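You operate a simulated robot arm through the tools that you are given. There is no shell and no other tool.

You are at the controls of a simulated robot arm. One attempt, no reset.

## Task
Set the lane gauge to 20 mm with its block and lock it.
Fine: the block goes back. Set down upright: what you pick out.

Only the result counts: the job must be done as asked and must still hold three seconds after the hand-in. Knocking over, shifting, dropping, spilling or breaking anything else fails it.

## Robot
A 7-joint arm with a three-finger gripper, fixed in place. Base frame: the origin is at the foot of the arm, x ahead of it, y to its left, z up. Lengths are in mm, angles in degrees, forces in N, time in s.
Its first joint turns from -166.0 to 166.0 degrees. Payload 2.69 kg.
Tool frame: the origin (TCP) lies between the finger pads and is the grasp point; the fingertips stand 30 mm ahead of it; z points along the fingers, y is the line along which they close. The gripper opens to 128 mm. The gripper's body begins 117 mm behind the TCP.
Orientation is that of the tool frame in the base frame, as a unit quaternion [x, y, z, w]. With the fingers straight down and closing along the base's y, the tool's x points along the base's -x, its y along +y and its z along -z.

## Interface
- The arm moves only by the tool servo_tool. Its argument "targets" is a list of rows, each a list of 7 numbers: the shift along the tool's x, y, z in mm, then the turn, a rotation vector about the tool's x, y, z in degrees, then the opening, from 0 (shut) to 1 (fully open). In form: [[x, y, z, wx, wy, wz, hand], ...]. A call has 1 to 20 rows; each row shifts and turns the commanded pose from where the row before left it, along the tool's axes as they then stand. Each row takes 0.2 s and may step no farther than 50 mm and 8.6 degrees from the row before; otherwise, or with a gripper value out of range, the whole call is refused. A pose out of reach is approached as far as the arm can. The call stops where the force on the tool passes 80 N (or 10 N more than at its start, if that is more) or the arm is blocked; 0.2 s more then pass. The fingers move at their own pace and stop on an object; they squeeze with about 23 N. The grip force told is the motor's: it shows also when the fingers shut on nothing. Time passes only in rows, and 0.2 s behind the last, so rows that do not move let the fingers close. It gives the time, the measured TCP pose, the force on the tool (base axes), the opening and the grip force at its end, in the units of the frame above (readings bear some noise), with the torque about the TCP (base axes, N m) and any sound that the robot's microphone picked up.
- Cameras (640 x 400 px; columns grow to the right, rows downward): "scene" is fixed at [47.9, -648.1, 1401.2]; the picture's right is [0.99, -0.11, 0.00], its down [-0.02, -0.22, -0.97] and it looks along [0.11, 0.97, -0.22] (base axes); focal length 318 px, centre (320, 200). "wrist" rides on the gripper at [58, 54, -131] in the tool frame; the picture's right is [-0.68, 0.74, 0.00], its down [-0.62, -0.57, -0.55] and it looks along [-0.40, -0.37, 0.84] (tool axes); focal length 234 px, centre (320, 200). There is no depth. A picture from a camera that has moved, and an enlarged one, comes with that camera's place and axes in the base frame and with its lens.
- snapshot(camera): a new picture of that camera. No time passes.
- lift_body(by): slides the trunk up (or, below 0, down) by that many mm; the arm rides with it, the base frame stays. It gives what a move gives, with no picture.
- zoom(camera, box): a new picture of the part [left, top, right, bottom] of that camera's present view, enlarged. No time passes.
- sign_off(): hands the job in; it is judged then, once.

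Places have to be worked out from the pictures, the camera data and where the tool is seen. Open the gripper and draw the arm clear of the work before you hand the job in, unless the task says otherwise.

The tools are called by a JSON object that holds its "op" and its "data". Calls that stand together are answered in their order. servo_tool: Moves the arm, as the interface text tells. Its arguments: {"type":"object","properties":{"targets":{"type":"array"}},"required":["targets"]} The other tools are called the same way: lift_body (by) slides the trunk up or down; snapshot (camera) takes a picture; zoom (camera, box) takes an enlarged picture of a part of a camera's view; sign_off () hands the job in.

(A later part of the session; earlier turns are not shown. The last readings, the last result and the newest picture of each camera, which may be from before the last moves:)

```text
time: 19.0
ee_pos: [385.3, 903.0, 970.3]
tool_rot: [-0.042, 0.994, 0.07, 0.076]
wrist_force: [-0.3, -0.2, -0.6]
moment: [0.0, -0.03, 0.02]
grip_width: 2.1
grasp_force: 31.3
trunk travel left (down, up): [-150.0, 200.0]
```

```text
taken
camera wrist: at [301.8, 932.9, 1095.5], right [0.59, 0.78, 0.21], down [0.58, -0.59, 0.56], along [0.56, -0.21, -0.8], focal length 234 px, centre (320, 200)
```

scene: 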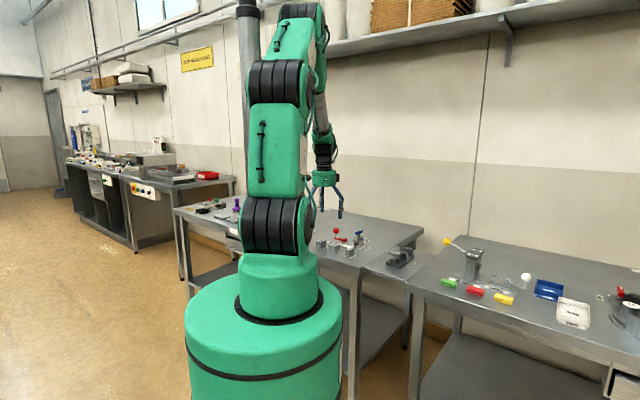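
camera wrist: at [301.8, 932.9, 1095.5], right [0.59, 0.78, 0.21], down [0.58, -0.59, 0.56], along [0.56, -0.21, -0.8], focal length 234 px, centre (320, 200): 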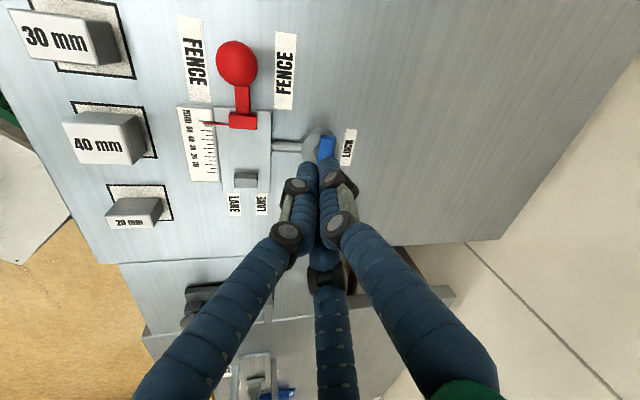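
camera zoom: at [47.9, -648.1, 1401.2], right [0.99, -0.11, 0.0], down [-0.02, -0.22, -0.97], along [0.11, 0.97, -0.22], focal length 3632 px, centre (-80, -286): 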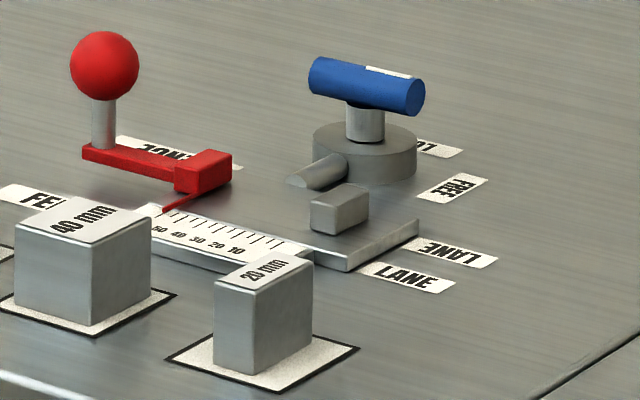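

The lever now points to FREE. Next is the block: the hand works as a three-jaw chuck, so I'll set the tool upright with its x along the lane, letting two fingers pinch the 20 mm width while the third meets the end. First I move back inward and undo the tilt.

{"op": "servo_tool", "data": {"targets": [[25, -21, -6.9, 0, 0, 0, 0], [25, -21, -6.9, 0, 0, 0, 0], [25, -21, -6.9, 0, 0, 0, 0], [0, 0, 0, 0, 0, -8, 0], [0, 0, 0, 0, 0, -8, 0], [0, 0, 0, 0, 0, -8, 0], [0, 0, 0, 0, 0, -8, 0], [0, 0, 0, 0, 0, -8, 0], [0, 0, 0, 0, 6, 0, 0], [0, 0, 0, 0, 6, 0, 0]]}}

{"op": "servo_tool", "data": {"targets": [[0, 0, 0, 0, 0, -8.18182, 0], [0, 0, 0, 0, 0, -8.18182, 0], [0, 0, 0, 0, 0, -8.18182, 0], [0, 0, 0, 0, 0, -8.18182, 0], [0, 0, 0, 0, 0, -8.18182, 0], [0, 0, 0, 0, 0, -8.18182, 0], [0, 0, 0, 0, 0, -8.18182, 0], [0, 0, 0, 0, 0, -8.18182, 0], [0, 0, 0, 0, 0, -8.18182, 0], [0, 0, 0, 0, 0, -8.18182, 0], [0, 0, 0, 0, 0, -8.18182, 0], [0, 0, 0, 0, 0, 0, 0.4]]}}

{"op": "snapshot", "data": {"camera": "wrist"}}

```text
time: 21.2
ee_pos: [315.9, 830.1, 967.6]
tool_rot: [-0.383, 0.924, 0.0, 0.0]
wrist_force: [-0.8, -0.5, 0.1]
moment: [0.02, -0.02, -0.02]
grip_width: 2.1
grasp_force: 31.9
trunk travel left (down, up): [-150.0, 200.0]
```

```text
time: 23.8
ee_pos: [316.1, 829.7, 968.1]
tool_rot: [0.924, -0.383, 0.0, 0.0]
wrist_force: [0.2, -0.6, 0.3]
moment: [-0.04, 0.02, 0.05]
grip_width: 51.3
grasp_force: 0.1
trunk travel left (down, up): [-150.0, 200.0]
```

```text
taken
camera wrist: at [319.1, 751.8, 1097.9], right [-1.0, -0.04, 0.0], down [-0.04, 0.84, 0.55], along [-0.02, 0.55, -0.84], focal length 234 px, centre (320, 200)
```

wrist: 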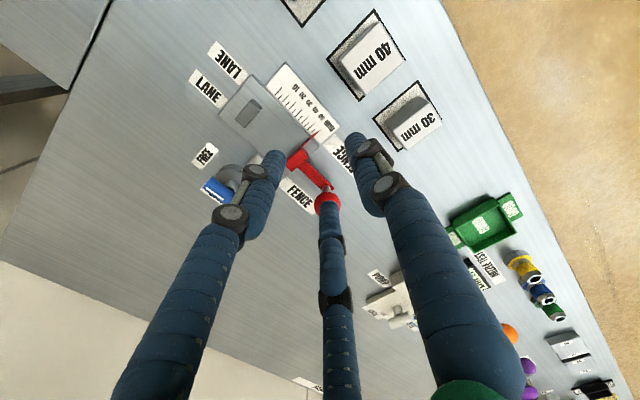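

I'll move over the 20 mm block at a safe height with the fingers part open and look down for alignment.

{"op": "servo_tool", "data": {"targets": [[27, 23.45, 6.75, 0, 0, 0, 0.4], [27, 23.45, 6.75, 0, 0, 0, 0.4], [27, 23.45, 6.75, 0, 0, 0, 0.4], [27, 23.45, 6.75, 0, 0, 0, 0.4], [0, 0, 0, 0, 0, 0, 0.4]]}}

{"op": "snapshot", "data": {"camera": "wrist"}}

{"op": "zoom", "data": {"camera": "scene", "box": [310, 200, 390, 270]}}

```text
time: 25.0
ee_pos: [327.2, 686.1, 940.3]
tool_rot: [0.924, -0.382, 0.0, 0.0]
wrist_force: [0.1, 0.0, 0.2]
moment: [0.02, 0.0, 0.01]
grip_width: 51.2
grasp_force: 0.0
trunk travel left (down, up): [-150.0, 200.0]
```

```text
taken
camera wrist: at [330.1, 607.7, 1070.6], right [-1.0, -0.04, 0.0], down [-0.04, 0.84, 0.55], along [-0.02, 0.55, -0.84], focal length 234 px, centre (320, 200)
```

wrist: 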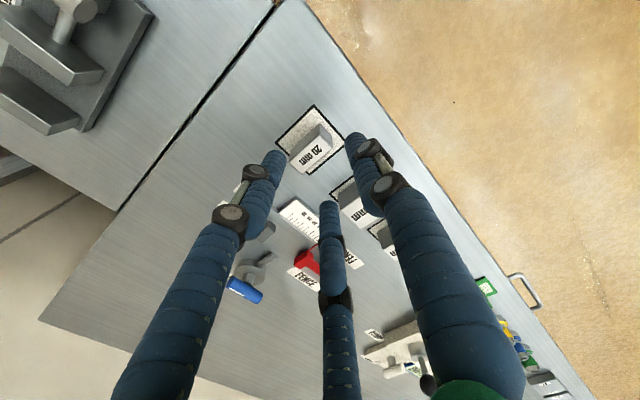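

```text
5.71 times, centred on (350, 235) of scene
camera zoom: at [47.9, -648.1, 1401.2], right [0.99, -0.11, 0.0], down [-0.02, -0.22, -0.97], along [0.11, 0.97, -0.22], focal length 1816 px, centre (149, 0)
```

zoom: 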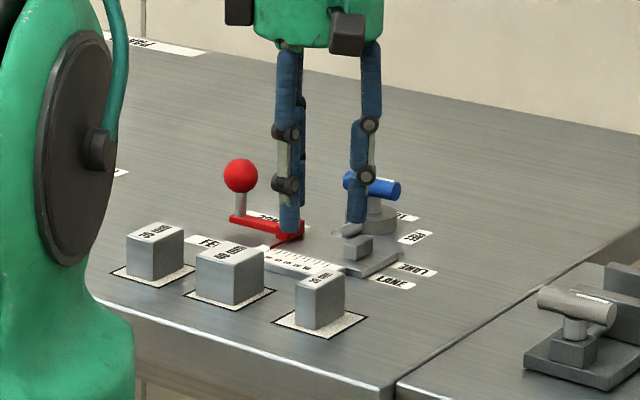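

The block is in view between the fingers. I'll enlarge to measure its centre from here.

{"op": "zoom", "data": {"camera": "wrist", "box": [250, 90, 370, 215]}}

```text
3.20 times, centred on (310, 152) of wrist
camera zoom: at [330.1, 607.7, 1070.6], right [-1.0, -0.04, 0.0], down [-0.04, 0.84, 0.55], along [-0.02, 0.55, -0.84], focal length 749 px, centre (352, 352)
```

zoom: 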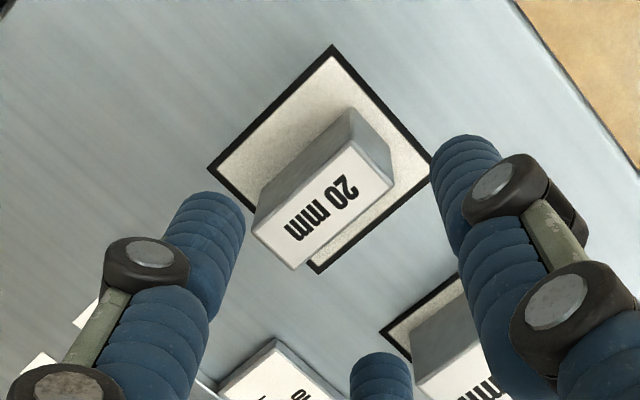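

The block centre measures at about (335.5, 692), with the tool axis placed so the two side fingers flank its middle. I'll correct by 2.2 mm along the lane and descend partway, then check again.

{"op": "servo_tool", "data": {"targets": [[2.2, 0.1, 20, 0, 0, 0, 0.4], [0, 0, 20, 0, 0, 0, 0.4], [0, 0, 0, 0, 0, 0, 0.4]]}}

{"op": "zoom", "data": {"camera": "wrist", "box": [250, 90, 370, 215]}}

{"op": "zoom", "data": {"camera": "scene", "box": [330, 220, 380, 270]}}

```text
time: 25.8
ee_pos: [328.6, 685.7, 900.6]
tool_rot: [0.924, -0.382, -0.001, 0.0]
wrist_force: [0.1, -0.3, -0.5]
moment: [-0.01, 0.01, 0.01]
grip_width: 51.5
grasp_force: 0.1
trunk travel left (down, up): [-150.0, 200.0]
```

```text
3.20 times, centred on (310, 152) of wrist
camera zoom: at [331.3, 607.4, 1031.4], right [-1.0, -0.04, 0.0], down [-0.04, 0.84, 0.55], along [-0.02, 0.55, -0.84], focal length 749 px, centre (352, 352)
```

zoom: 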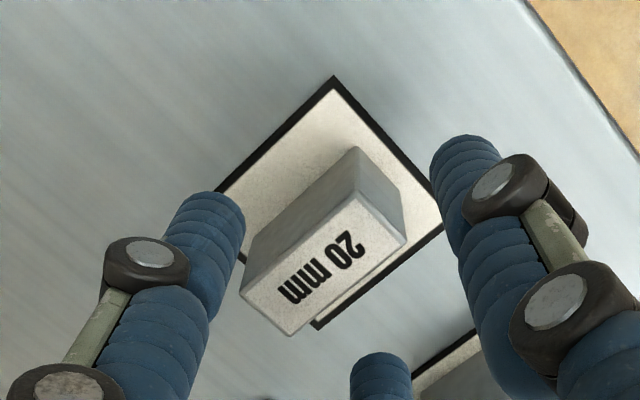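

```text
8.00 times, centred on (355, 245) of scene
camera zoom: at [47.9, -648.1, 1401.2], right [0.99, -0.11, 0.0], down [-0.02, -0.22, -0.97], along [0.11, 0.97, -0.22], focal length 2543 px, centre (40, -160)
```

zoom: 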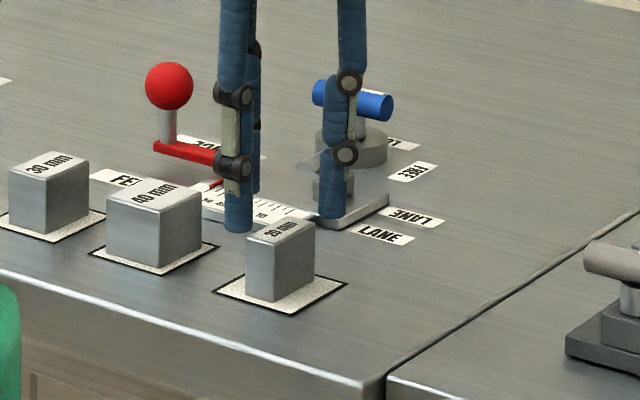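

The block centre sits at tool offset (0.9, -8.3). I'll trim that, descend to bring the fingertips 16 mm above the nest, and check before closing.

{"op": "servo_tool", "data": {"targets": [[0.9, 1.4, 14, 0, 0, 0, 0.4], [0, 0, 14, 0, 0, 0, 0.4], [0, 0, 0, 0, 0, 0, 0.4]]}}

{"op": "zoom", "data": {"camera": "wrist", "box": [250, 110, 370, 235]}}

{"op": "zoom", "data": {"camera": "scene", "box": [330, 220, 380, 270]}}

```text
time: 26.6
ee_pos: [326.5, 685.2, 871.8]
tool_rot: [0.924, -0.383, 0.0, 0.0]
wrist_force: [-0.1, 0.0, 0.2]
moment: [-0.03, 0.03, 0.0]
grip_width: 51.1
grasp_force: 0.0
trunk travel left (down, up): [-150.0, 200.0]
```

```text
3.20 times, centred on (310, 172) of wrist
camera zoom: at [329.9, 606.2, 1003.3], right [-1.0, -0.04, 0.0], down [-0.04, 0.84, 0.55], along [-0.02, 0.55, -0.84], focal length 749 px, centre (352, 288)
```

zoom: 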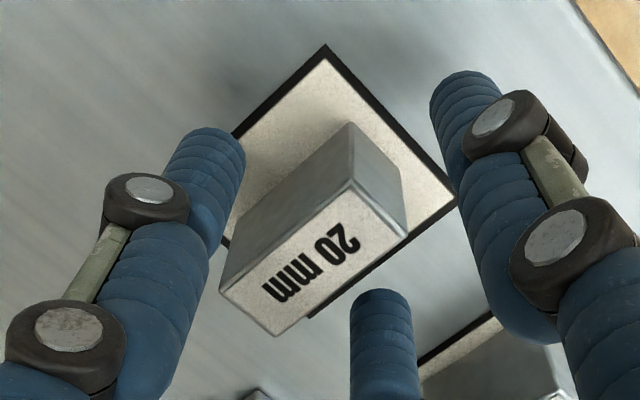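

```text
8.00 times, centred on (355, 245) of scene
camera zoom: at [47.9, -648.1, 1401.2], right [0.99, -0.11, 0.0], down [-0.02, -0.22, -0.97], along [0.11, 0.97, -0.22], focal length 2543 px, centre (40, -160)
```

zoom: 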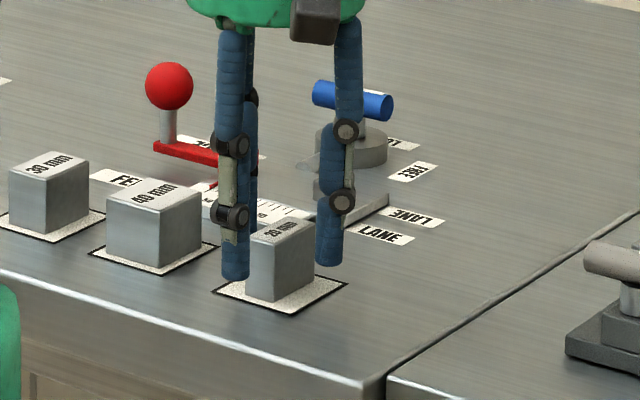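

The block stands between the two side fingers with the third off its end. I'll trim 0.9 mm and close.

{"op": "servo_tool", "data": {"targets": [[0.9, 0, 0, 0, 0, 0, 0.3], [0, 0, 0, 0, 0, 0, 0.0], [0, 0, 0, 0, 0, 0, 0.0], [0, 0, 0, 0, 0, 0, 0.0]]}}

{"op": "zoom", "data": {"camera": "wrist", "box": [250, 110, 370, 235]}}

{"op": "zoom", "data": {"camera": "scene", "box": [330, 220, 380, 270]}}

```text
time: 27.6
ee_pos: [328.2, 685.2, 873.8]
tool_rot: [0.924, -0.382, 0.0, 0.0]
wrist_force: [-0.1, -0.5, -1.4]
moment: [0.0, 0.03, -0.03]
grip_width: 24.3
grasp_force: 23.0
trunk travel left (down, up): [-150.0, 200.0]
```

```text
3.20 times, centred on (310, 172) of wrist
camera zoom: at [330.5, 605.6, 1003.7], right [-1.0, -0.04, 0.0], down [-0.04, 0.84, 0.55], along [-0.02, 0.55, -0.84], focal length 749 px, centre (352, 288)
```

zoom: 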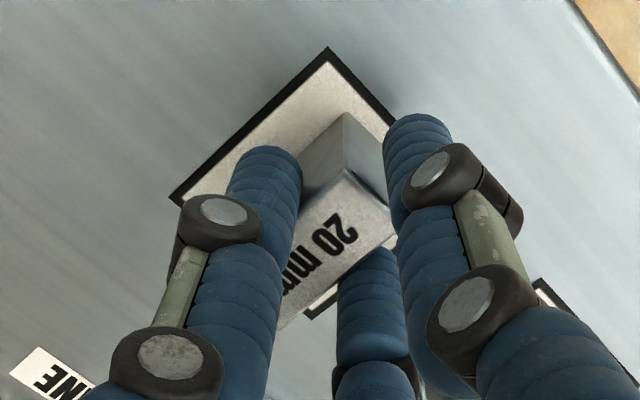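

```text
8.00 times, centred on (355, 245) of scene
camera zoom: at [47.9, -648.1, 1401.2], right [0.99, -0.11, 0.0], down [-0.02, -0.22, -0.97], along [0.11, 0.97, -0.22], focal length 2543 px, centre (40, -160)
```

zoom: 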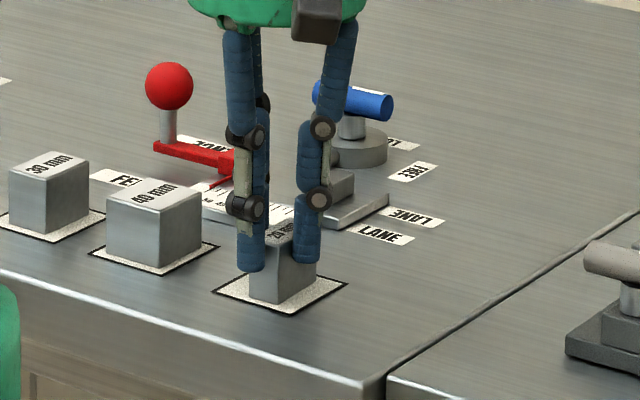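

Grip width 24.3 with 23 N matches a three-jaw hold on the 20 mm faces. I'll lift straight up slowly and check the block comes along level.

{"op": "servo_tool", "data": {"targets": [[0, 0, -5, 0, 0, 0, 0], [0, 0, -15, 0, 0, 0, 0], [0, 0, -20, 0, 0, 0, 0], [0, 0, -20, 0, 0, 0, 0], [0, 0, 0, 0, 0, 0, 0]]}}

{"op": "zoom", "data": {"camera": "wrist", "box": [250, 110, 370, 235]}}

{"op": "zoom", "data": {"camera": "scene", "box": [330, 210, 380, 260]}}

```text
time: 28.8
ee_pos: [326.5, 683.0, 932.7]
tool_rot: [0.924, -0.383, 0.0, 0.0]
wrist_force: [0.1, 0.6, -0.8]
moment: [0.04, 0.0, 0.04]
grip_width: 24.3
grasp_force: 23.1
trunk travel left (down, up): [-150.0, 200.0]
```

```text
3.20 times, centred on (310, 172) of wrist
camera zoom: at [329.8, 604.9, 1063.1], right [-1.0, -0.04, 0.0], down [-0.04, 0.84, 0.55], along [-0.02, 0.55, -0.84], focal length 749 px, centre (352, 288)
```

zoom: 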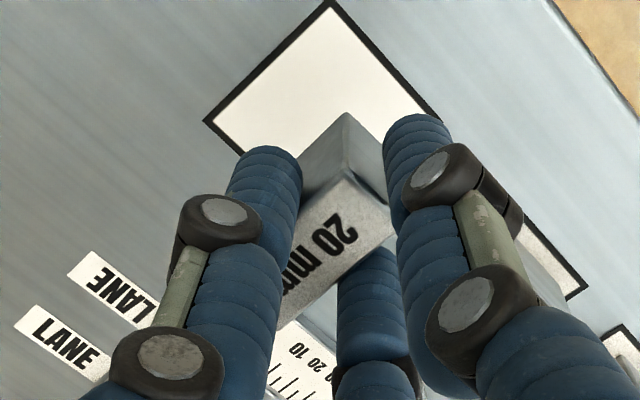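

```text
8.00 times, centred on (355, 235) of scene
camera zoom: at [47.9, -648.1, 1401.2], right [0.99, -0.11, 0.0], down [-0.02, -0.22, -0.97], along [0.11, 0.97, -0.22], focal length 2543 px, centre (40, -80)
```

zoom: 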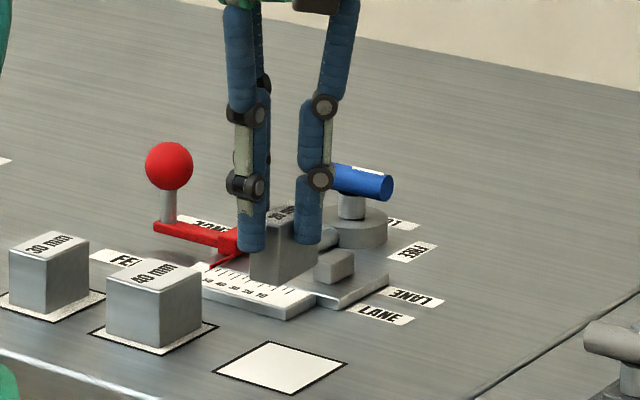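

The block is held level. I'll carry it above the lane, a bit short of the stop jaw, and look again.

{"op": "servo_tool", "data": {"targets": [[-24.2, -41, 0, 0, 0, 0, 0], [-24.2, -41, 0, 0, 0, 0, 0], [-24.2, -41, 0, 0, 0, 0, 0], [0, 0, 0, 0, 0, 0, 0]]}}

{"op": "snapshot", "data": {"camera": "wrist"}}

{"op": "zoom", "data": {"camera": "wrist", "box": [210, 70, 350, 220]}}

{"op": "zoom", "data": {"camera": "scene", "box": [330, 210, 380, 260]}}

```text
time: 29.8
ee_pos: [364.4, 821.8, 931.9]
tool_rot: [0.924, -0.384, 0.0, 0.001]
wrist_force: [-0.2, 0.2, -1.5]
moment: [-0.01, 0.01, 0.01]
grip_width: 24.2
grasp_force: 23.3
trunk travel left (down, up): [-150.0, 200.0]
```

```text
taken
camera wrist: at [367.7, 743.8, 1063.3], right [-1.0, -0.04, 0.0], down [-0.04, 0.84, 0.55], along [-0.02, 0.55, -0.84], focal length 234 px, centre (320, 200)
```

wrist: 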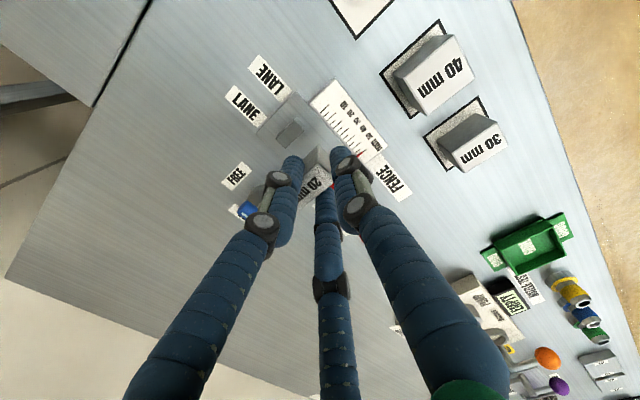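

```text
2.67 times, centred on (280, 145) of wrist
camera zoom: at [367.7, 743.8, 1063.3], right [-1.0, -0.04, 0.0], down [-0.04, 0.84, 0.55], along [-0.02, 0.55, -0.84], focal length 624 px, centre (427, 347)
```

zoom: 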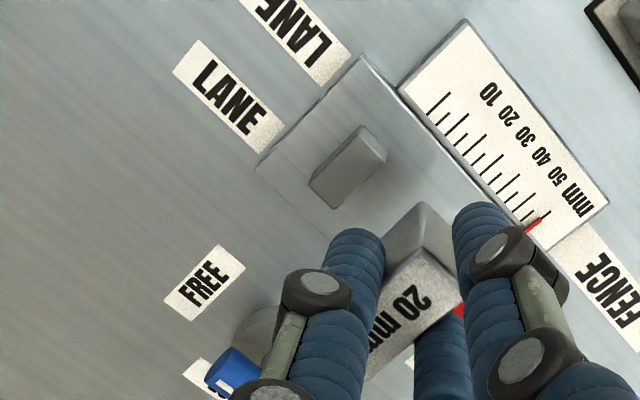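

```text
8.00 times, centred on (355, 235) of scene
camera zoom: at [47.9, -648.1, 1401.2], right [0.99, -0.11, 0.0], down [-0.02, -0.22, -0.97], along [0.11, 0.97, -0.22], focal length 2543 px, centre (40, -80)
```

zoom: 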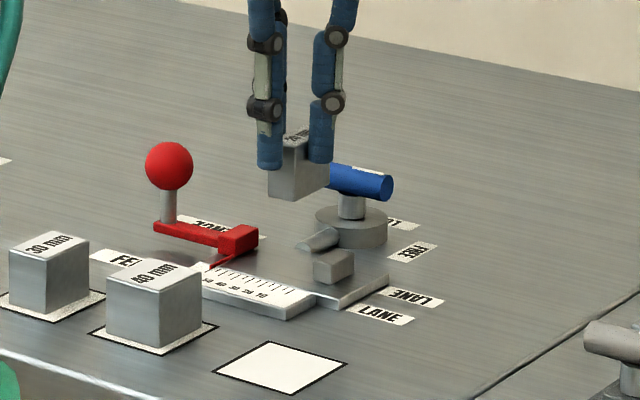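

Good view of the stop jaw and the zero tick. I'll enlarge there to locate the jaw face relative to the held block.

{"op": "zoom", "data": {"camera": "wrist", "box": [260, 90, 340, 170]}}

{"op": "zoom", "data": {"camera": "wrist", "box": [300, 70, 390, 160]}}

```text
5.00 times, centred on (300, 130) of wrist
camera zoom: at [367.7, 743.8, 1063.3], right [-1.0, -0.04, 0.0], down [-0.04, 0.84, 0.55], along [-0.02, 0.55, -0.84], focal length 1171 px, centre (420, 550)
```

zoom: 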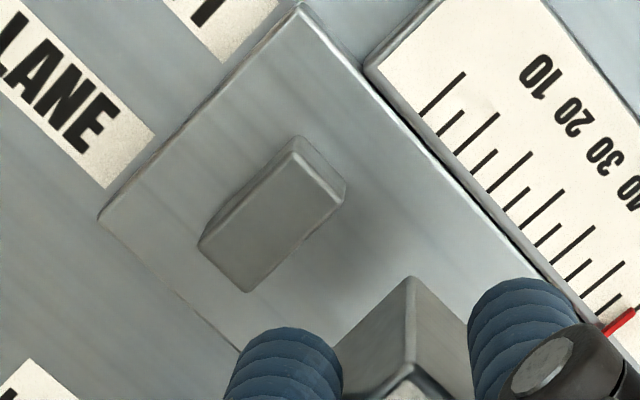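

```text
4.44 times, centred on (345, 115) of wrist
camera zoom: at [367.7, 743.8, 1063.3], right [-1.0, -0.04, 0.0], down [-0.04, 0.84, 0.55], along [-0.02, 0.55, -0.84], focal length 1041 px, centre (209, 578)
```

zoom: 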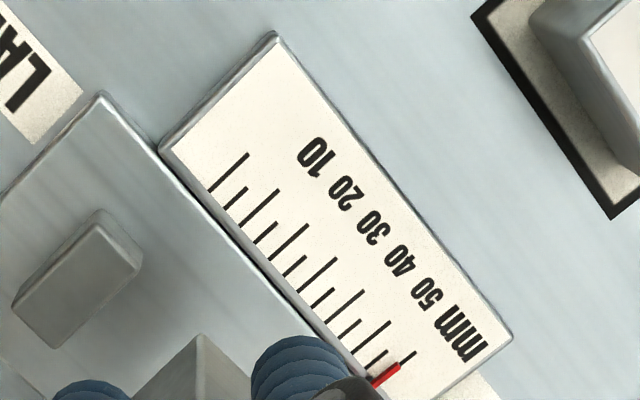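

The jaw face is at about s = −304 and the held block's face about 8–10 mm short of it. I'll move 3 mm closer, centre it across the lane, and lower to a few millimetres above the plate.

{"op": "servo_tool", "data": {"targets": [[3, -2.5, 0, 0, 0, 0, 0], [0, 0, 20, 0, 0, 0, 0], [0, 0, 20, 0, 0, 0, 0], [0, 0, 8, 0, 0, 0, 0], [0, 0, 0, 0, 0, 0, 0]]}}

{"op": "zoom", "data": {"camera": "wrist", "box": [240, 90, 340, 190]}}

{"op": "zoom", "data": {"camera": "scene", "box": [345, 230, 375, 255]}}

```text
time: 31.0
ee_pos: [367.6, 823.2, 884.4]
tool_rot: [0.924, -0.383, 0.0, 0.001]
wrist_force: [0.2, -0.3, -1.5]
moment: [-0.03, -0.02, 0.05]
grip_width: 24.1
grasp_force: 22.7
trunk travel left (down, up): [-150.0, 200.0]
```

```text
4.00 times, centred on (290, 140) of wrist
camera zoom: at [370.4, 743.9, 1014.6], right [-1.0, -0.04, 0.0], down [-0.04, 0.84, 0.55], along [-0.02, 0.55, -0.84], focal length 937 px, centre (440, 440)
```

zoom: 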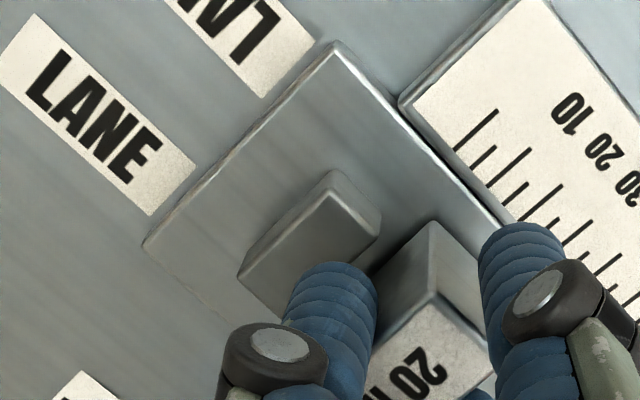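

```text
16.00 times, centred on (360, 242) of scene
camera zoom: at [47.9, -648.1, 1401.2], right [0.99, -0.11, 0.0], down [-0.02, -0.22, -0.97], along [0.11, 0.97, -0.22], focal length 5086 px, centre (-320, -480)
```

zoom: 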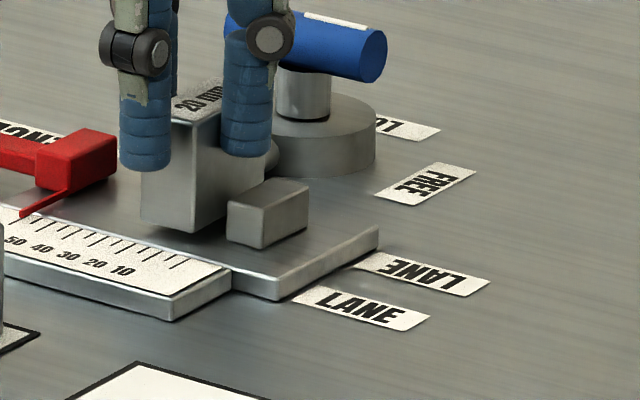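

The block is about 6.5 mm from the jaw and a few mm above the plate, with the fingers clear above the jaw. I'll lower in small steps watching the vertical force.

{"op": "servo_tool", "data": {"targets": [[0, 0, 1.5, 0, 0, 0, 0], [0, 0, 1.5, 0, 0, 0, 0], [0, 0, 0, 0, 0, 0, 0]]}}

{"op": "servo_tool", "data": {"targets": [[0, 0, 1.5, 0, 0, 0, 0], [0, 0, 0, 0, 0, 0, 0]]}}

{"op": "zoom", "data": {"camera": "scene", "box": [345, 230, 375, 255]}}

```text
time: 31.8
ee_pos: [367.6, 822.8, 881.4]
tool_rot: [0.924, -0.383, 0.001, 0.0]
wrist_force: [0.2, -0.8, 1.8]
moment: [-0.03, 0.03, 0.08]
grip_width: 24.1
grasp_force: 22.6
trunk travel left (down, up): [-150.0, 200.0]
```

```text
time: 32.4
ee_pos: [367.6, 823.1, 880.9]
tool_rot: [0.924, -0.383, 0.001, 0.0]
wrist_force: [-0.6, -3.3, 12.0]
moment: [-0.2, 0.07, 0.01]
grip_width: 23.9
grasp_force: 23.4
trunk travel left (down, up): [-150.0, 200.0]
```

```text
16.00 times, centred on (360, 242) of scene
camera zoom: at [47.9, -648.1, 1401.2], right [0.99, -0.11, 0.0], down [-0.02, -0.22, -0.97], along [0.11, 0.97, -0.22], focal length 5086 px, centre (-320, -480)
```

zoom: 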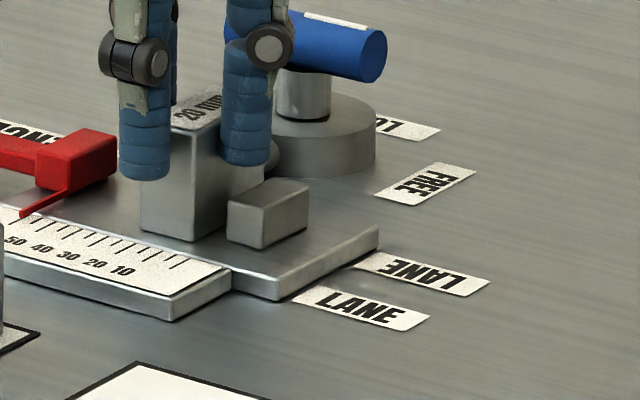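

The block touches the plate (12 N upward). I'll ease up slightly and slide toward the jaw until a sideways force shows contact.

{"op": "servo_tool", "data": {"targets": [[0, 0, -1.5, 0, 0, 0, 0], [2, 0, 0, 0, 0, 0, 0], [2, 0, 0, 0, 0, 0, 0], [0, 0, 0, 0, 0, 0, 0]]}}

{"op": "zoom", "data": {"camera": "wrist", "box": [240, 90, 340, 190]}}

```text
time: 33.4
ee_pos: [369.4, 819.0, 880.9]
tool_rot: [0.924, -0.383, -0.001, 0.0]
wrist_force: [-0.4, 1.2, 4.5]
moment: [0.1, -0.02, 0.02]
grip_width: 23.6
grasp_force: 22.8
trunk travel left (down, up): [-150.0, 200.0]
```

```text
4.00 times, centred on (290, 140) of wrist
camera zoom: at [372.9, 740.8, 1011.6], right [-1.0, -0.04, 0.0], down [-0.04, 0.84, 0.55], along [-0.02, 0.55, -0.84], focal length 937 px, centre (440, 440)
```

zoom: 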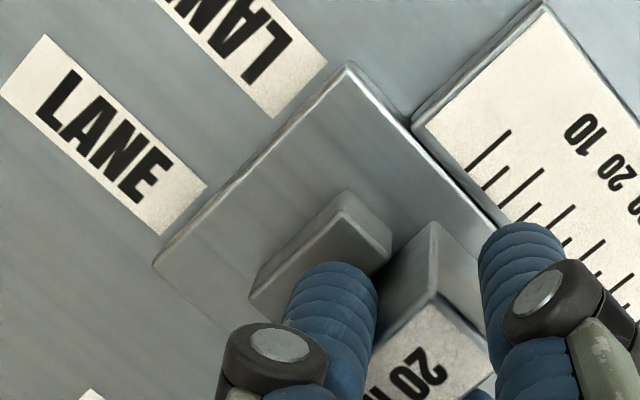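

Measured gap is about 2.6 mm. I'll ease off vertically a touch and continue in 1 mm steps until the jaw is felt.

{"op": "servo_tool", "data": {"targets": [[1, 0, -0.5, 0, 0, 0, 0], [1, 0, 0, 0, 0, 0, 0], [0, 0, 0, 0, 0, 0, 0]]}}

{"op": "servo_tool", "data": {"targets": [[1, 0, 0, 0, 0, 0, 0], [0, 0, 0, 0, 0, 0, 0]]}}

{"op": "zoom", "data": {"camera": "wrist", "box": [240, 90, 340, 190]}}

```text
time: 34.2
ee_pos: [372.0, 817.9, 881.4]
tool_rot: [0.924, -0.382, -0.001, 0.001]
wrist_force: [-0.5, -0.4, -0.4]
moment: [-0.03, -0.04, -0.01]
grip_width: 23.7
grasp_force: 22.7
trunk travel left (down, up): [-150.0, 200.0]
```

```text
time: 34.8
ee_pos: [371.1, 816.6, 881.4]
tool_rot: [0.924, -0.383, 0.0, 0.0]
wrist_force: [-0.8, 0.4, -1.1]
moment: [-0.02, 0.02, -0.02]
grip_width: 24.0
grasp_force: 22.9
trunk travel left (down, up): [-150.0, 200.0]
```

```text
4.00 times, centred on (290, 140) of wrist
camera zoom: at [374.9, 739.1, 1012.5], right [-1.0, -0.04, 0.0], down [-0.04, 0.84, 0.55], along [-0.02, 0.55, -0.84], focal length 937 px, centre (440, 440)
```

zoom: 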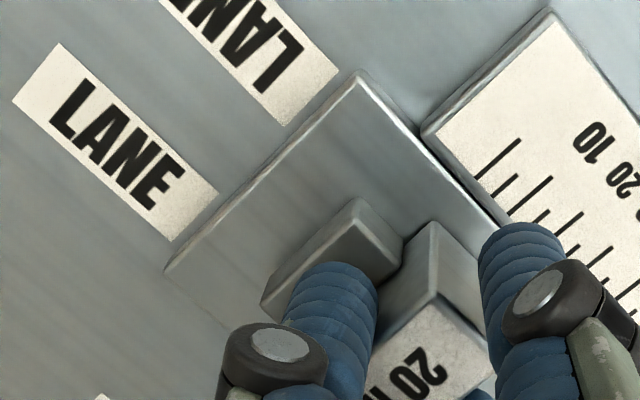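

It is nearly touching. One more millimetre at a time.

{"op": "servo_tool", "data": {"targets": [[0.7, 0, 0, 0, 0, 0, 0], [0, 0, 0, 0, 0, 0, 0]]}}

{"op": "servo_tool", "data": {"targets": [[0.7, 0, 0, 0, 0, 0, 0], [0, 0, 0, 0, 0, 0, 0]]}}

```text
time: 35.4
ee_pos: [371.7, 817.5, 880.5]
tool_rot: [0.924, -0.383, 0.001, 0.0]
wrist_force: [-3.8, 4.3, -1.8]
moment: [0.2, 0.18, 0.01]
grip_width: 24.2
grasp_force: 23.0
trunk travel left (down, up): [-150.0, 200.0]
```

```text
time: 36.0
ee_pos: [372.7, 816.8, 881.7]
tool_rot: [0.924, -0.383, -0.001, 0.0]
wrist_force: [-7.0, 7.7, 0.0]
moment: [0.33, 0.35, 0.04]
grip_width: 24.1
grasp_force: 23.6
trunk travel left (down, up): [-150.0, 200.0]
```

The jaw contact shows 10 N. I'll ease the side force, press the block down flat on the plate, and read the forces.

{"op": "servo_tool", "data": {"targets": [[-0.8, 0, 0.8, 0, 0, 0, 0], [0, 0, 0.7, 0, 0, 0, 0], [0, 0, 0, 0, 0, 0, 0]]}}

{"op": "zoom", "data": {"camera": "scene", "box": [345, 230, 375, 255]}}

```text
time: 36.8
ee_pos: [373.4, 818.9, 882.0]
tool_rot: [0.924, -0.382, 0.0, 0.001]
wrist_force: [-4.9, 4.5, 6.5]
moment: [0.14, 0.12, 0.04]
grip_width: 24.1
grasp_force: 23.3
trunk travel left (down, up): [-150.0, 200.0]
```

```text
16.00 times, centred on (360, 242) of scene
camera zoom: at [47.9, -648.1, 1401.2], right [0.99, -0.11, 0.0], down [-0.02, -0.22, -0.97], along [0.11, 0.97, -0.22], focal length 5086 px, centre (-320, -480)
```

zoom: 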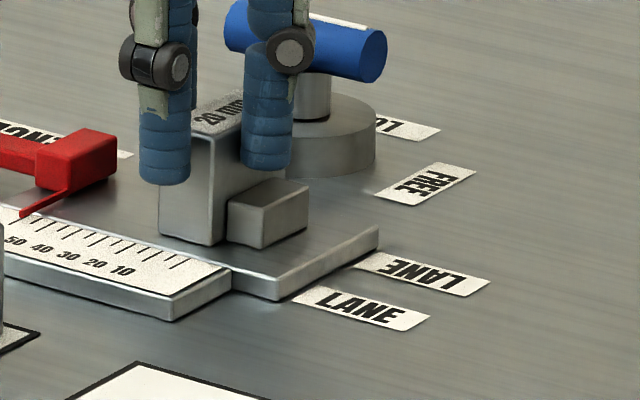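

The block is seated on the plate against the jaw. I'll open the fingers and check that it stays.

{"op": "servo_tool", "data": {"targets": [[0, 0, 0, 0, 0, 0, 0.25], [0, 0, 0, 0, 0, 0, 0.4], [0, 0, 0, 0, 0, 0, 0.4]]}}

{"op": "zoom", "data": {"camera": "scene", "box": [345, 230, 375, 255]}}

{"op": "zoom", "data": {"camera": "wrist", "box": [240, 90, 360, 210]}}

```text
time: 37.6
ee_pos: [373.1, 818.0, 880.8]
tool_rot: [0.924, -0.382, 0.0, 0.0]
wrist_force: [0.3, 0.3, 0.8]
moment: [-0.01, 0.02, 0.03]
grip_width: 51.2
grasp_force: 0.1
trunk travel left (down, up): [-150.0, 200.0]
```

```text
16.00 times, centred on (360, 242) of scene
camera zoom: at [47.9, -648.1, 1401.2], right [0.99, -0.11, 0.0], down [-0.02, -0.22, -0.97], along [0.11, 0.97, -0.22], focal length 5086 px, centre (-320, -480)
```

zoom: 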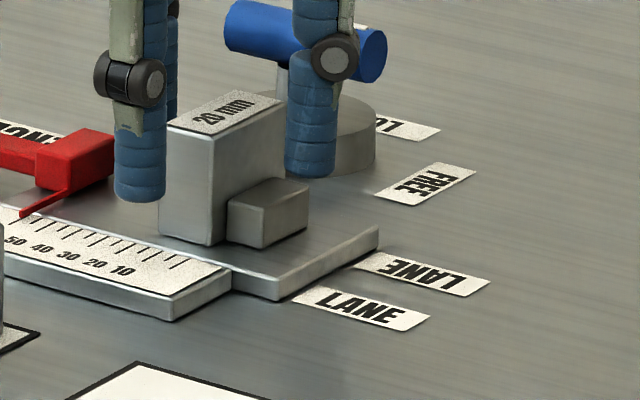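

```text
3.33 times, centred on (300, 150) of wrist
camera zoom: at [375.7, 738.8, 1010.9], right [-1.0, -0.04, 0.0], down [-0.04, 0.84, 0.55], along [-0.02, 0.55, -0.84], focal length 781 px, centre (387, 367)
```

zoom: 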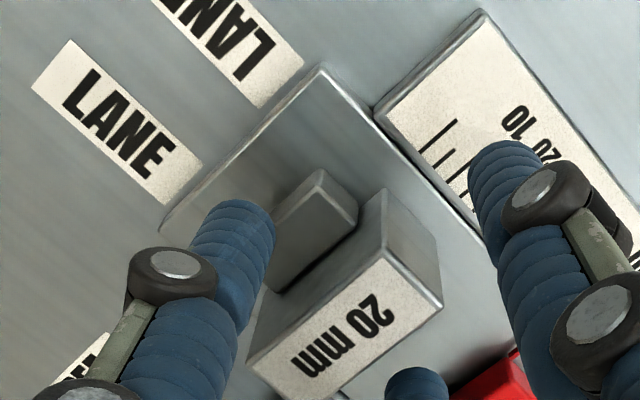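

The block stands upright against the jaw. I'll lift clear, shut the fingers, and go behind the fence's red ball (about (302, 907), z≈873) to push it along the lane.

{"op": "servo_tool", "data": {"targets": [[0, 0, -20, 0, 0, 0, 0.4], [0, 0, -30, 0, 0, 0, 0.4], [0, 0, -30, 0, 0, 0, 0.4], [-38.3, -3.1, 0, 0, 0, 0, 0], [-38.3, -3.1, 0, 0, 0, 0, 0], [-38.3, -3.1, 0, 0, 0, 0, 0], [-38.3, -3.1, 0, 0, 0, 0, 0], [0, 0, 0, 0, 0, 0, 0]]}}

{"op": "snapshot", "data": {"camera": "wrist"}}

{"op": "zoom", "data": {"camera": "scene", "box": [310, 200, 380, 260]}}

```text
time: 39.4
ee_pos: [270.5, 933.9, 960.5]
tool_rot: [0.924, -0.383, -0.001, -0.001]
wrist_force: [0.5, 1.0, 0.3]
moment: [-0.03, -0.03, 0.01]
grip_width: 2.3
grasp_force: 23.3
trunk travel left (down, up): [-150.0, 200.0]
```

```text
taken
camera wrist: at [274.3, 855.6, 1091.3], right [-1.0, -0.04, 0.0], down [-0.04, 0.84, 0.55], along [-0.02, 0.55, -0.84], focal length 234 px, centre (320, 200)
```

wrist: 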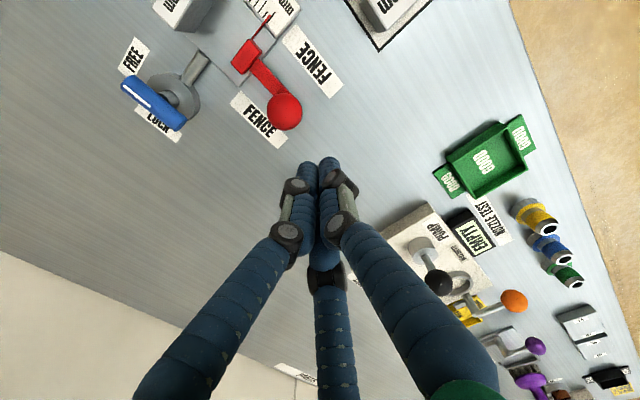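

```text
6.67 times, centred on (345, 230) of scene
camera zoom: at [47.9, -648.1, 1401.2], right [0.99, -0.11, 0.0], down [-0.02, -0.22, -0.97], along [0.11, 0.97, -0.22], focal length 2119 px, centre (153, 0)
```

zoom: 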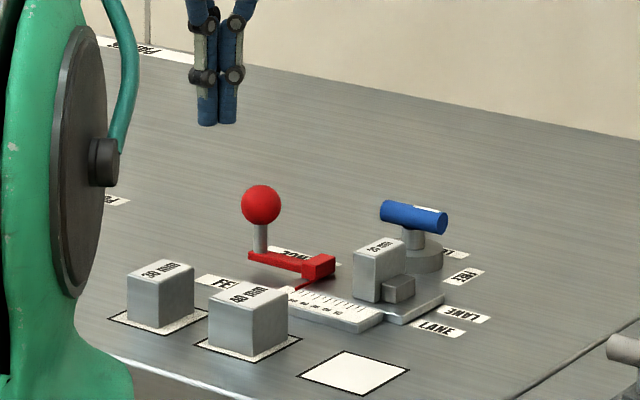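

The bundle is about 11 mm behind the ball and aligned with the lane. I'll descend to ball height.

{"op": "servo_tool", "data": {"targets": [[0, 1.0, 35, 0, 0, 0, 0], [0, 0, 35, 0, 0, 0, 0], [0, 0, 10, 0, 0, 0, 0], [0, 0, 0, 0, 0, 0, 0]]}}

{"op": "snapshot", "data": {"camera": "wrist"}}

{"op": "zoom", "data": {"camera": "scene", "box": [325, 215, 375, 255]}}

```text
time: 40.4
ee_pos: [272.8, 930.8, 880.9]
tool_rot: [0.924, -0.383, 0.0, 0.0]
wrist_force: [0.3, 0.2, -0.5]
moment: [-0.02, 0.02, -0.01]
grip_width: 2.2
grasp_force: 23.2
trunk travel left (down, up): [-150.0, 200.0]
```

```text
taken
camera wrist: at [275.4, 853.9, 1011.2], right [-1.0, -0.04, 0.0], down [-0.04, 0.84, 0.55], along [-0.02, 0.55, -0.84], focal length 234 px, centre (320, 200)
```

wrist: 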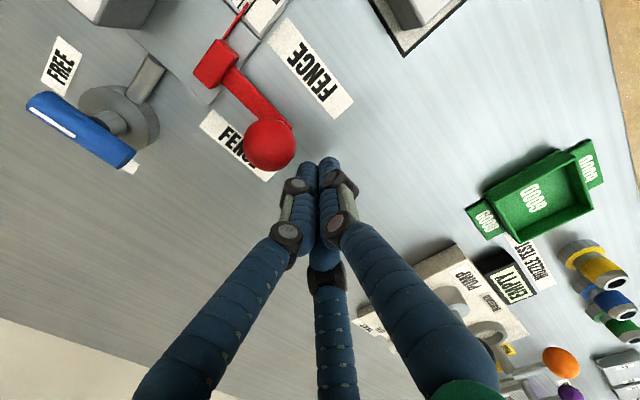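

```text
10.00 times, centred on (350, 235) of scene
camera zoom: at [47.9, -648.1, 1401.2], right [0.99, -0.11, 0.0], down [-0.02, -0.22, -0.97], along [0.11, 0.97, -0.22], focal length 3178 px, centre (20, -150)
```

zoom: 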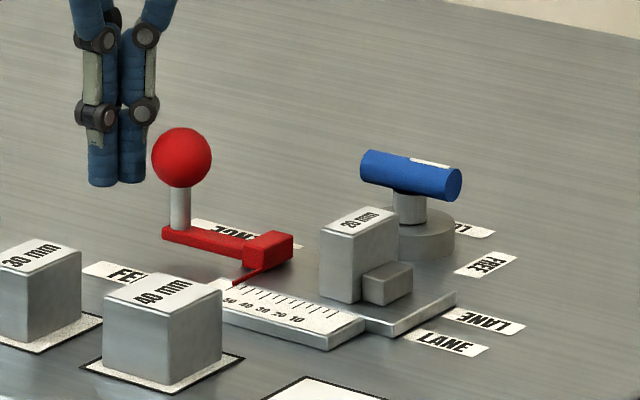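

The bundle is level with the ball and behind it. I'll push along the lane 24 mm and check the fence follows.

{"op": "servo_tool", "data": {"targets": [[4, -1, 0, 0, 0, 0, 0], [4, -0.5, 0, 0, 0, 0, 0], [4, 0, 0, 0, 0, 0, 0], [4, 0, 0, 0, 0, 0, 0], [4, 0, 0, 0, 0, 0, 0], [4, 0, 0, 0, 0, 0, 0]]}}

{"op": "snapshot", "data": {"camera": "wrist"}}

{"op": "zoom", "data": {"camera": "scene", "box": [325, 215, 375, 255]}}

```text
time: 41.8
ee_pos: [289.5, 918.1, 879.3]
tool_rot: [0.924, -0.383, 0.0, 0.0]
wrist_force: [0.5, 0.2, 0.4]
moment: [0.01, -0.01, 0.05]
grip_width: 2.3
grasp_force: 23.0
trunk travel left (down, up): [-150.0, 200.0]
```

```text
taken
camera wrist: at [293.0, 839.8, 1010.8], right [-1.0, -0.04, 0.0], down [-0.04, 0.84, 0.55], along [-0.02, 0.55, -0.84], focal length 234 px, centre (320, 200)
```

wrist: 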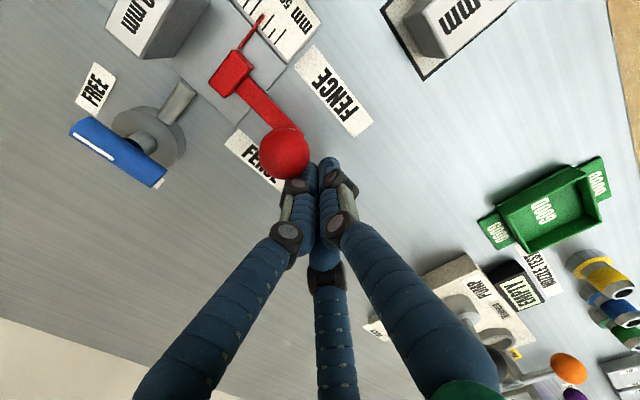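

```text
10.00 times, centred on (350, 235) of scene
camera zoom: at [47.9, -648.1, 1401.2], right [0.99, -0.11, 0.0], down [-0.02, -0.22, -0.97], along [0.11, 0.97, -0.22], focal length 3178 px, centre (20, -150)
```

zoom: 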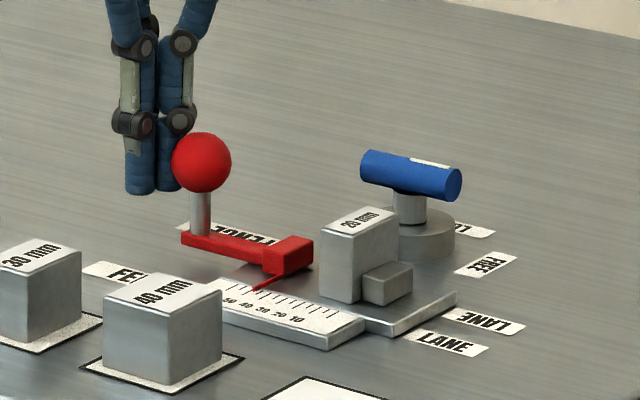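

The fence slides freely with the ball. I'll push another 22 mm, then go in small steps.

{"op": "servo_tool", "data": {"targets": [[4, 0, 0, 0, 0, 0, 0], [4, 0, 0, 0, 0, 0, 0], [4, 0, 0, 0, 0, 0, 0], [4, 0, 0, 0, 0, 0, 0], [3, 0, 0, 0, 0, 0, 0], [0, 0, 0, 0, 0, 0, 0]]}}

{"op": "snapshot", "data": {"camera": "wrist"}}

{"op": "zoom", "data": {"camera": "scene", "box": [325, 215, 375, 255]}}

```text
time: 43.2
ee_pos: [303.5, 904.9, 880.6]
tool_rot: [0.924, -0.383, 0.0, -0.001]
wrist_force: [1.1, 0.4, -0.2]
moment: [0.04, -0.04, 0.01]
grip_width: 2.3
grasp_force: 23.0
trunk travel left (down, up): [-150.0, 200.0]
```

```text
taken
camera wrist: at [306.1, 825.3, 1011.1], right [-1.0, -0.04, 0.0], down [-0.04, 0.84, 0.55], along [-0.02, 0.55, -0.84], focal length 234 px, centre (320, 200)
```

wrist: 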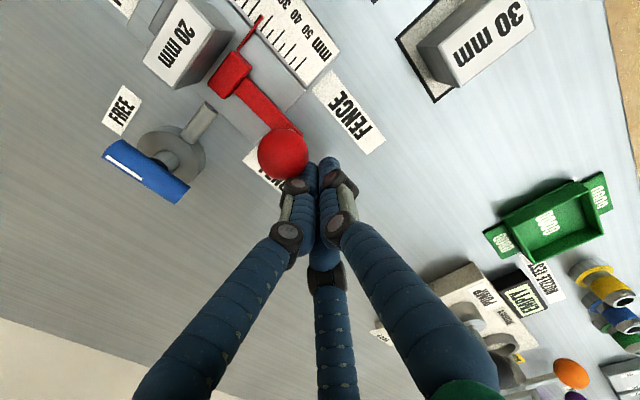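

```text
10.00 times, centred on (350, 235) of scene
camera zoom: at [47.9, -648.1, 1401.2], right [0.99, -0.11, 0.0], down [-0.02, -0.22, -0.97], along [0.11, 0.97, -0.22], focal length 3178 px, centre (20, -150)
```

zoom: 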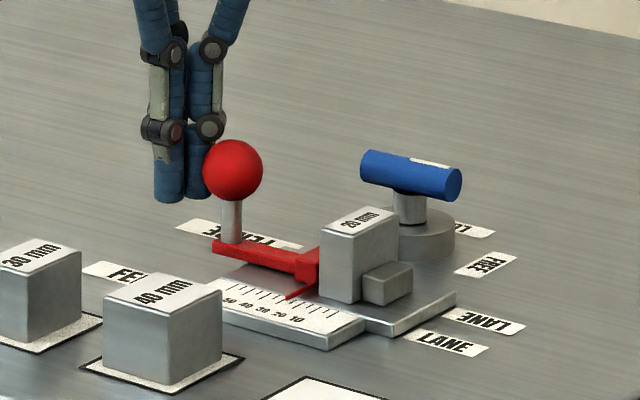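

About 8 mm remains. I'll go on in small steps, watching for the force rise when the fence meets the block.

{"op": "servo_tool", "data": {"targets": [[2, 0, 0, 0, 0, 0, 0], [2, 0, 0, 0, 0, 0, 0], [0, 0, 0, 0, 0, 0, 0]]}}

{"op": "zoom", "data": {"camera": "wrist", "box": [140, 0, 340, 125]}}

```text
time: 44.0
ee_pos: [306.3, 901.9, 880.2]
tool_rot: [0.924, -0.382, 0.0, 0.0]
wrist_force: [-1.0, 0.7, -0.1]
moment: [0.01, 0.01, 0.03]
grip_width: 2.4
grasp_force: 23.4
trunk travel left (down, up): [-150.0, 200.0]
```

```text
3.20 times, centred on (240, 62) of wrist
camera zoom: at [308.9, 823.1, 1011.1], right [-1.0, -0.04, 0.0], down [-0.04, 0.84, 0.55], along [-0.02, 0.55, -0.84], focal length 749 px, centre (576, 640)
```

zoom: 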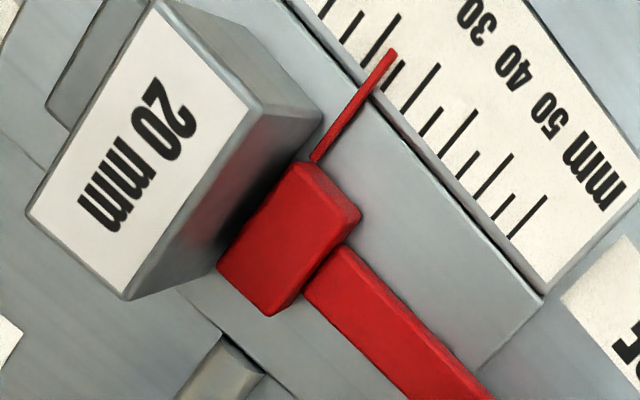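

The pointer is now near 23. I'll continue in 1 mm steps.

{"op": "servo_tool", "data": {"targets": [[1, 0, 0, 0, 0, 0, 0], [1, 0, 0, 0, 0, 0, 0], [0, 0, 0, 0, 0, 0, 0]]}}

{"op": "servo_tool", "data": {"targets": [[1, 0, 0, 0, 0, 0, 0], [0, 0, 0, 0, 0, 0, 0]]}}

{"op": "zoom", "data": {"camera": "wrist", "box": [140, 0, 340, 125]}}

```text
time: 44.8
ee_pos: [307.5, 900.0, 881.1]
tool_rot: [0.924, -0.383, 0.0, 0.0]
wrist_force: [0.4, 0.8, -0.6]
moment: [-0.01, -0.01, 0.0]
grip_width: 2.1
grasp_force: 23.2
trunk travel left (down, up): [-150.0, 200.0]
```

```text
time: 45.4
ee_pos: [308.2, 899.9, 881.0]
tool_rot: [0.924, -0.382, -0.001, 0.0]
wrist_force: [-4.2, 5.0, -0.9]
moment: [0.07, 0.0, 0.02]
grip_width: 2.4
grasp_force: 23.2
trunk travel left (down, up): [-150.0, 200.0]
```

```text
3.20 times, centred on (240, 62) of wrist
camera zoom: at [310.9, 821.5, 1011.2], right [-1.0, -0.04, 0.0], down [-0.04, 0.84, 0.55], along [-0.02, 0.55, -0.84], focal length 749 px, centre (576, 640)
```

zoom: 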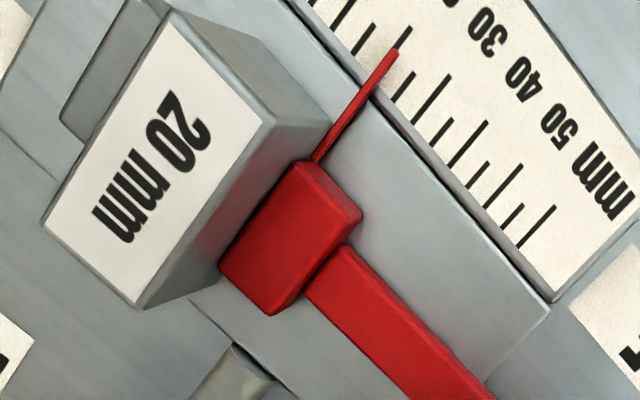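

The fence meets the block with the pointer at 20 and 6.5 N. I'll press a little more to seat everything firmly.

{"op": "servo_tool", "data": {"targets": [[1, 0, 0, 0, 0, 0, 0], [1, 0, 0, 0, 0, 0, 0], [0, 0, 0, 0, 0, 0, 0]]}}

{"op": "zoom", "data": {"camera": "wrist", "box": [140, 0, 340, 125]}}

{"op": "zoom", "data": {"camera": "scene", "box": [345, 230, 375, 255]}}

```text
time: 46.2
ee_pos: [308.6, 899.7, 880.5]
tool_rot: [0.924, -0.382, 0.0, 0.0]
wrist_force: [-25.4, 18.7, -1.8]
moment: [0.11, 0.23, 0.02]
grip_width: 2.3
grasp_force: 23.3
trunk travel left (down, up): [-150.0, 200.0]
```

```text
3.20 times, centred on (240, 62) of wrist
camera zoom: at [311.5, 821.1, 1011.2], right [-1.0, -0.04, 0.0], down [-0.04, 0.83, 0.55], along [-0.02, 0.55, -0.84], focal length 749 px, centre (576, 640)
```

zoom: 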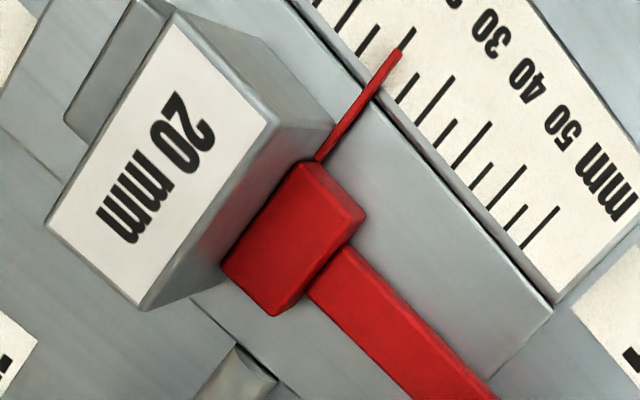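

```text
16.00 times, centred on (360, 242) of scene
camera zoom: at [47.9, -648.1, 1401.2], right [0.99, -0.11, 0.0], down [-0.02, -0.22, -0.97], along [0.11, 0.97, -0.22], focal length 5086 px, centre (-320, -480)
```

zoom: 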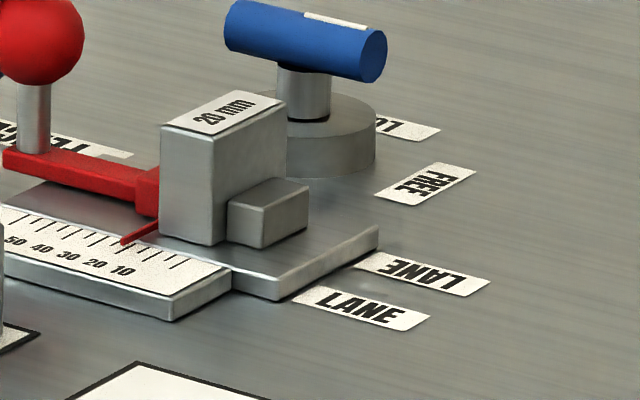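

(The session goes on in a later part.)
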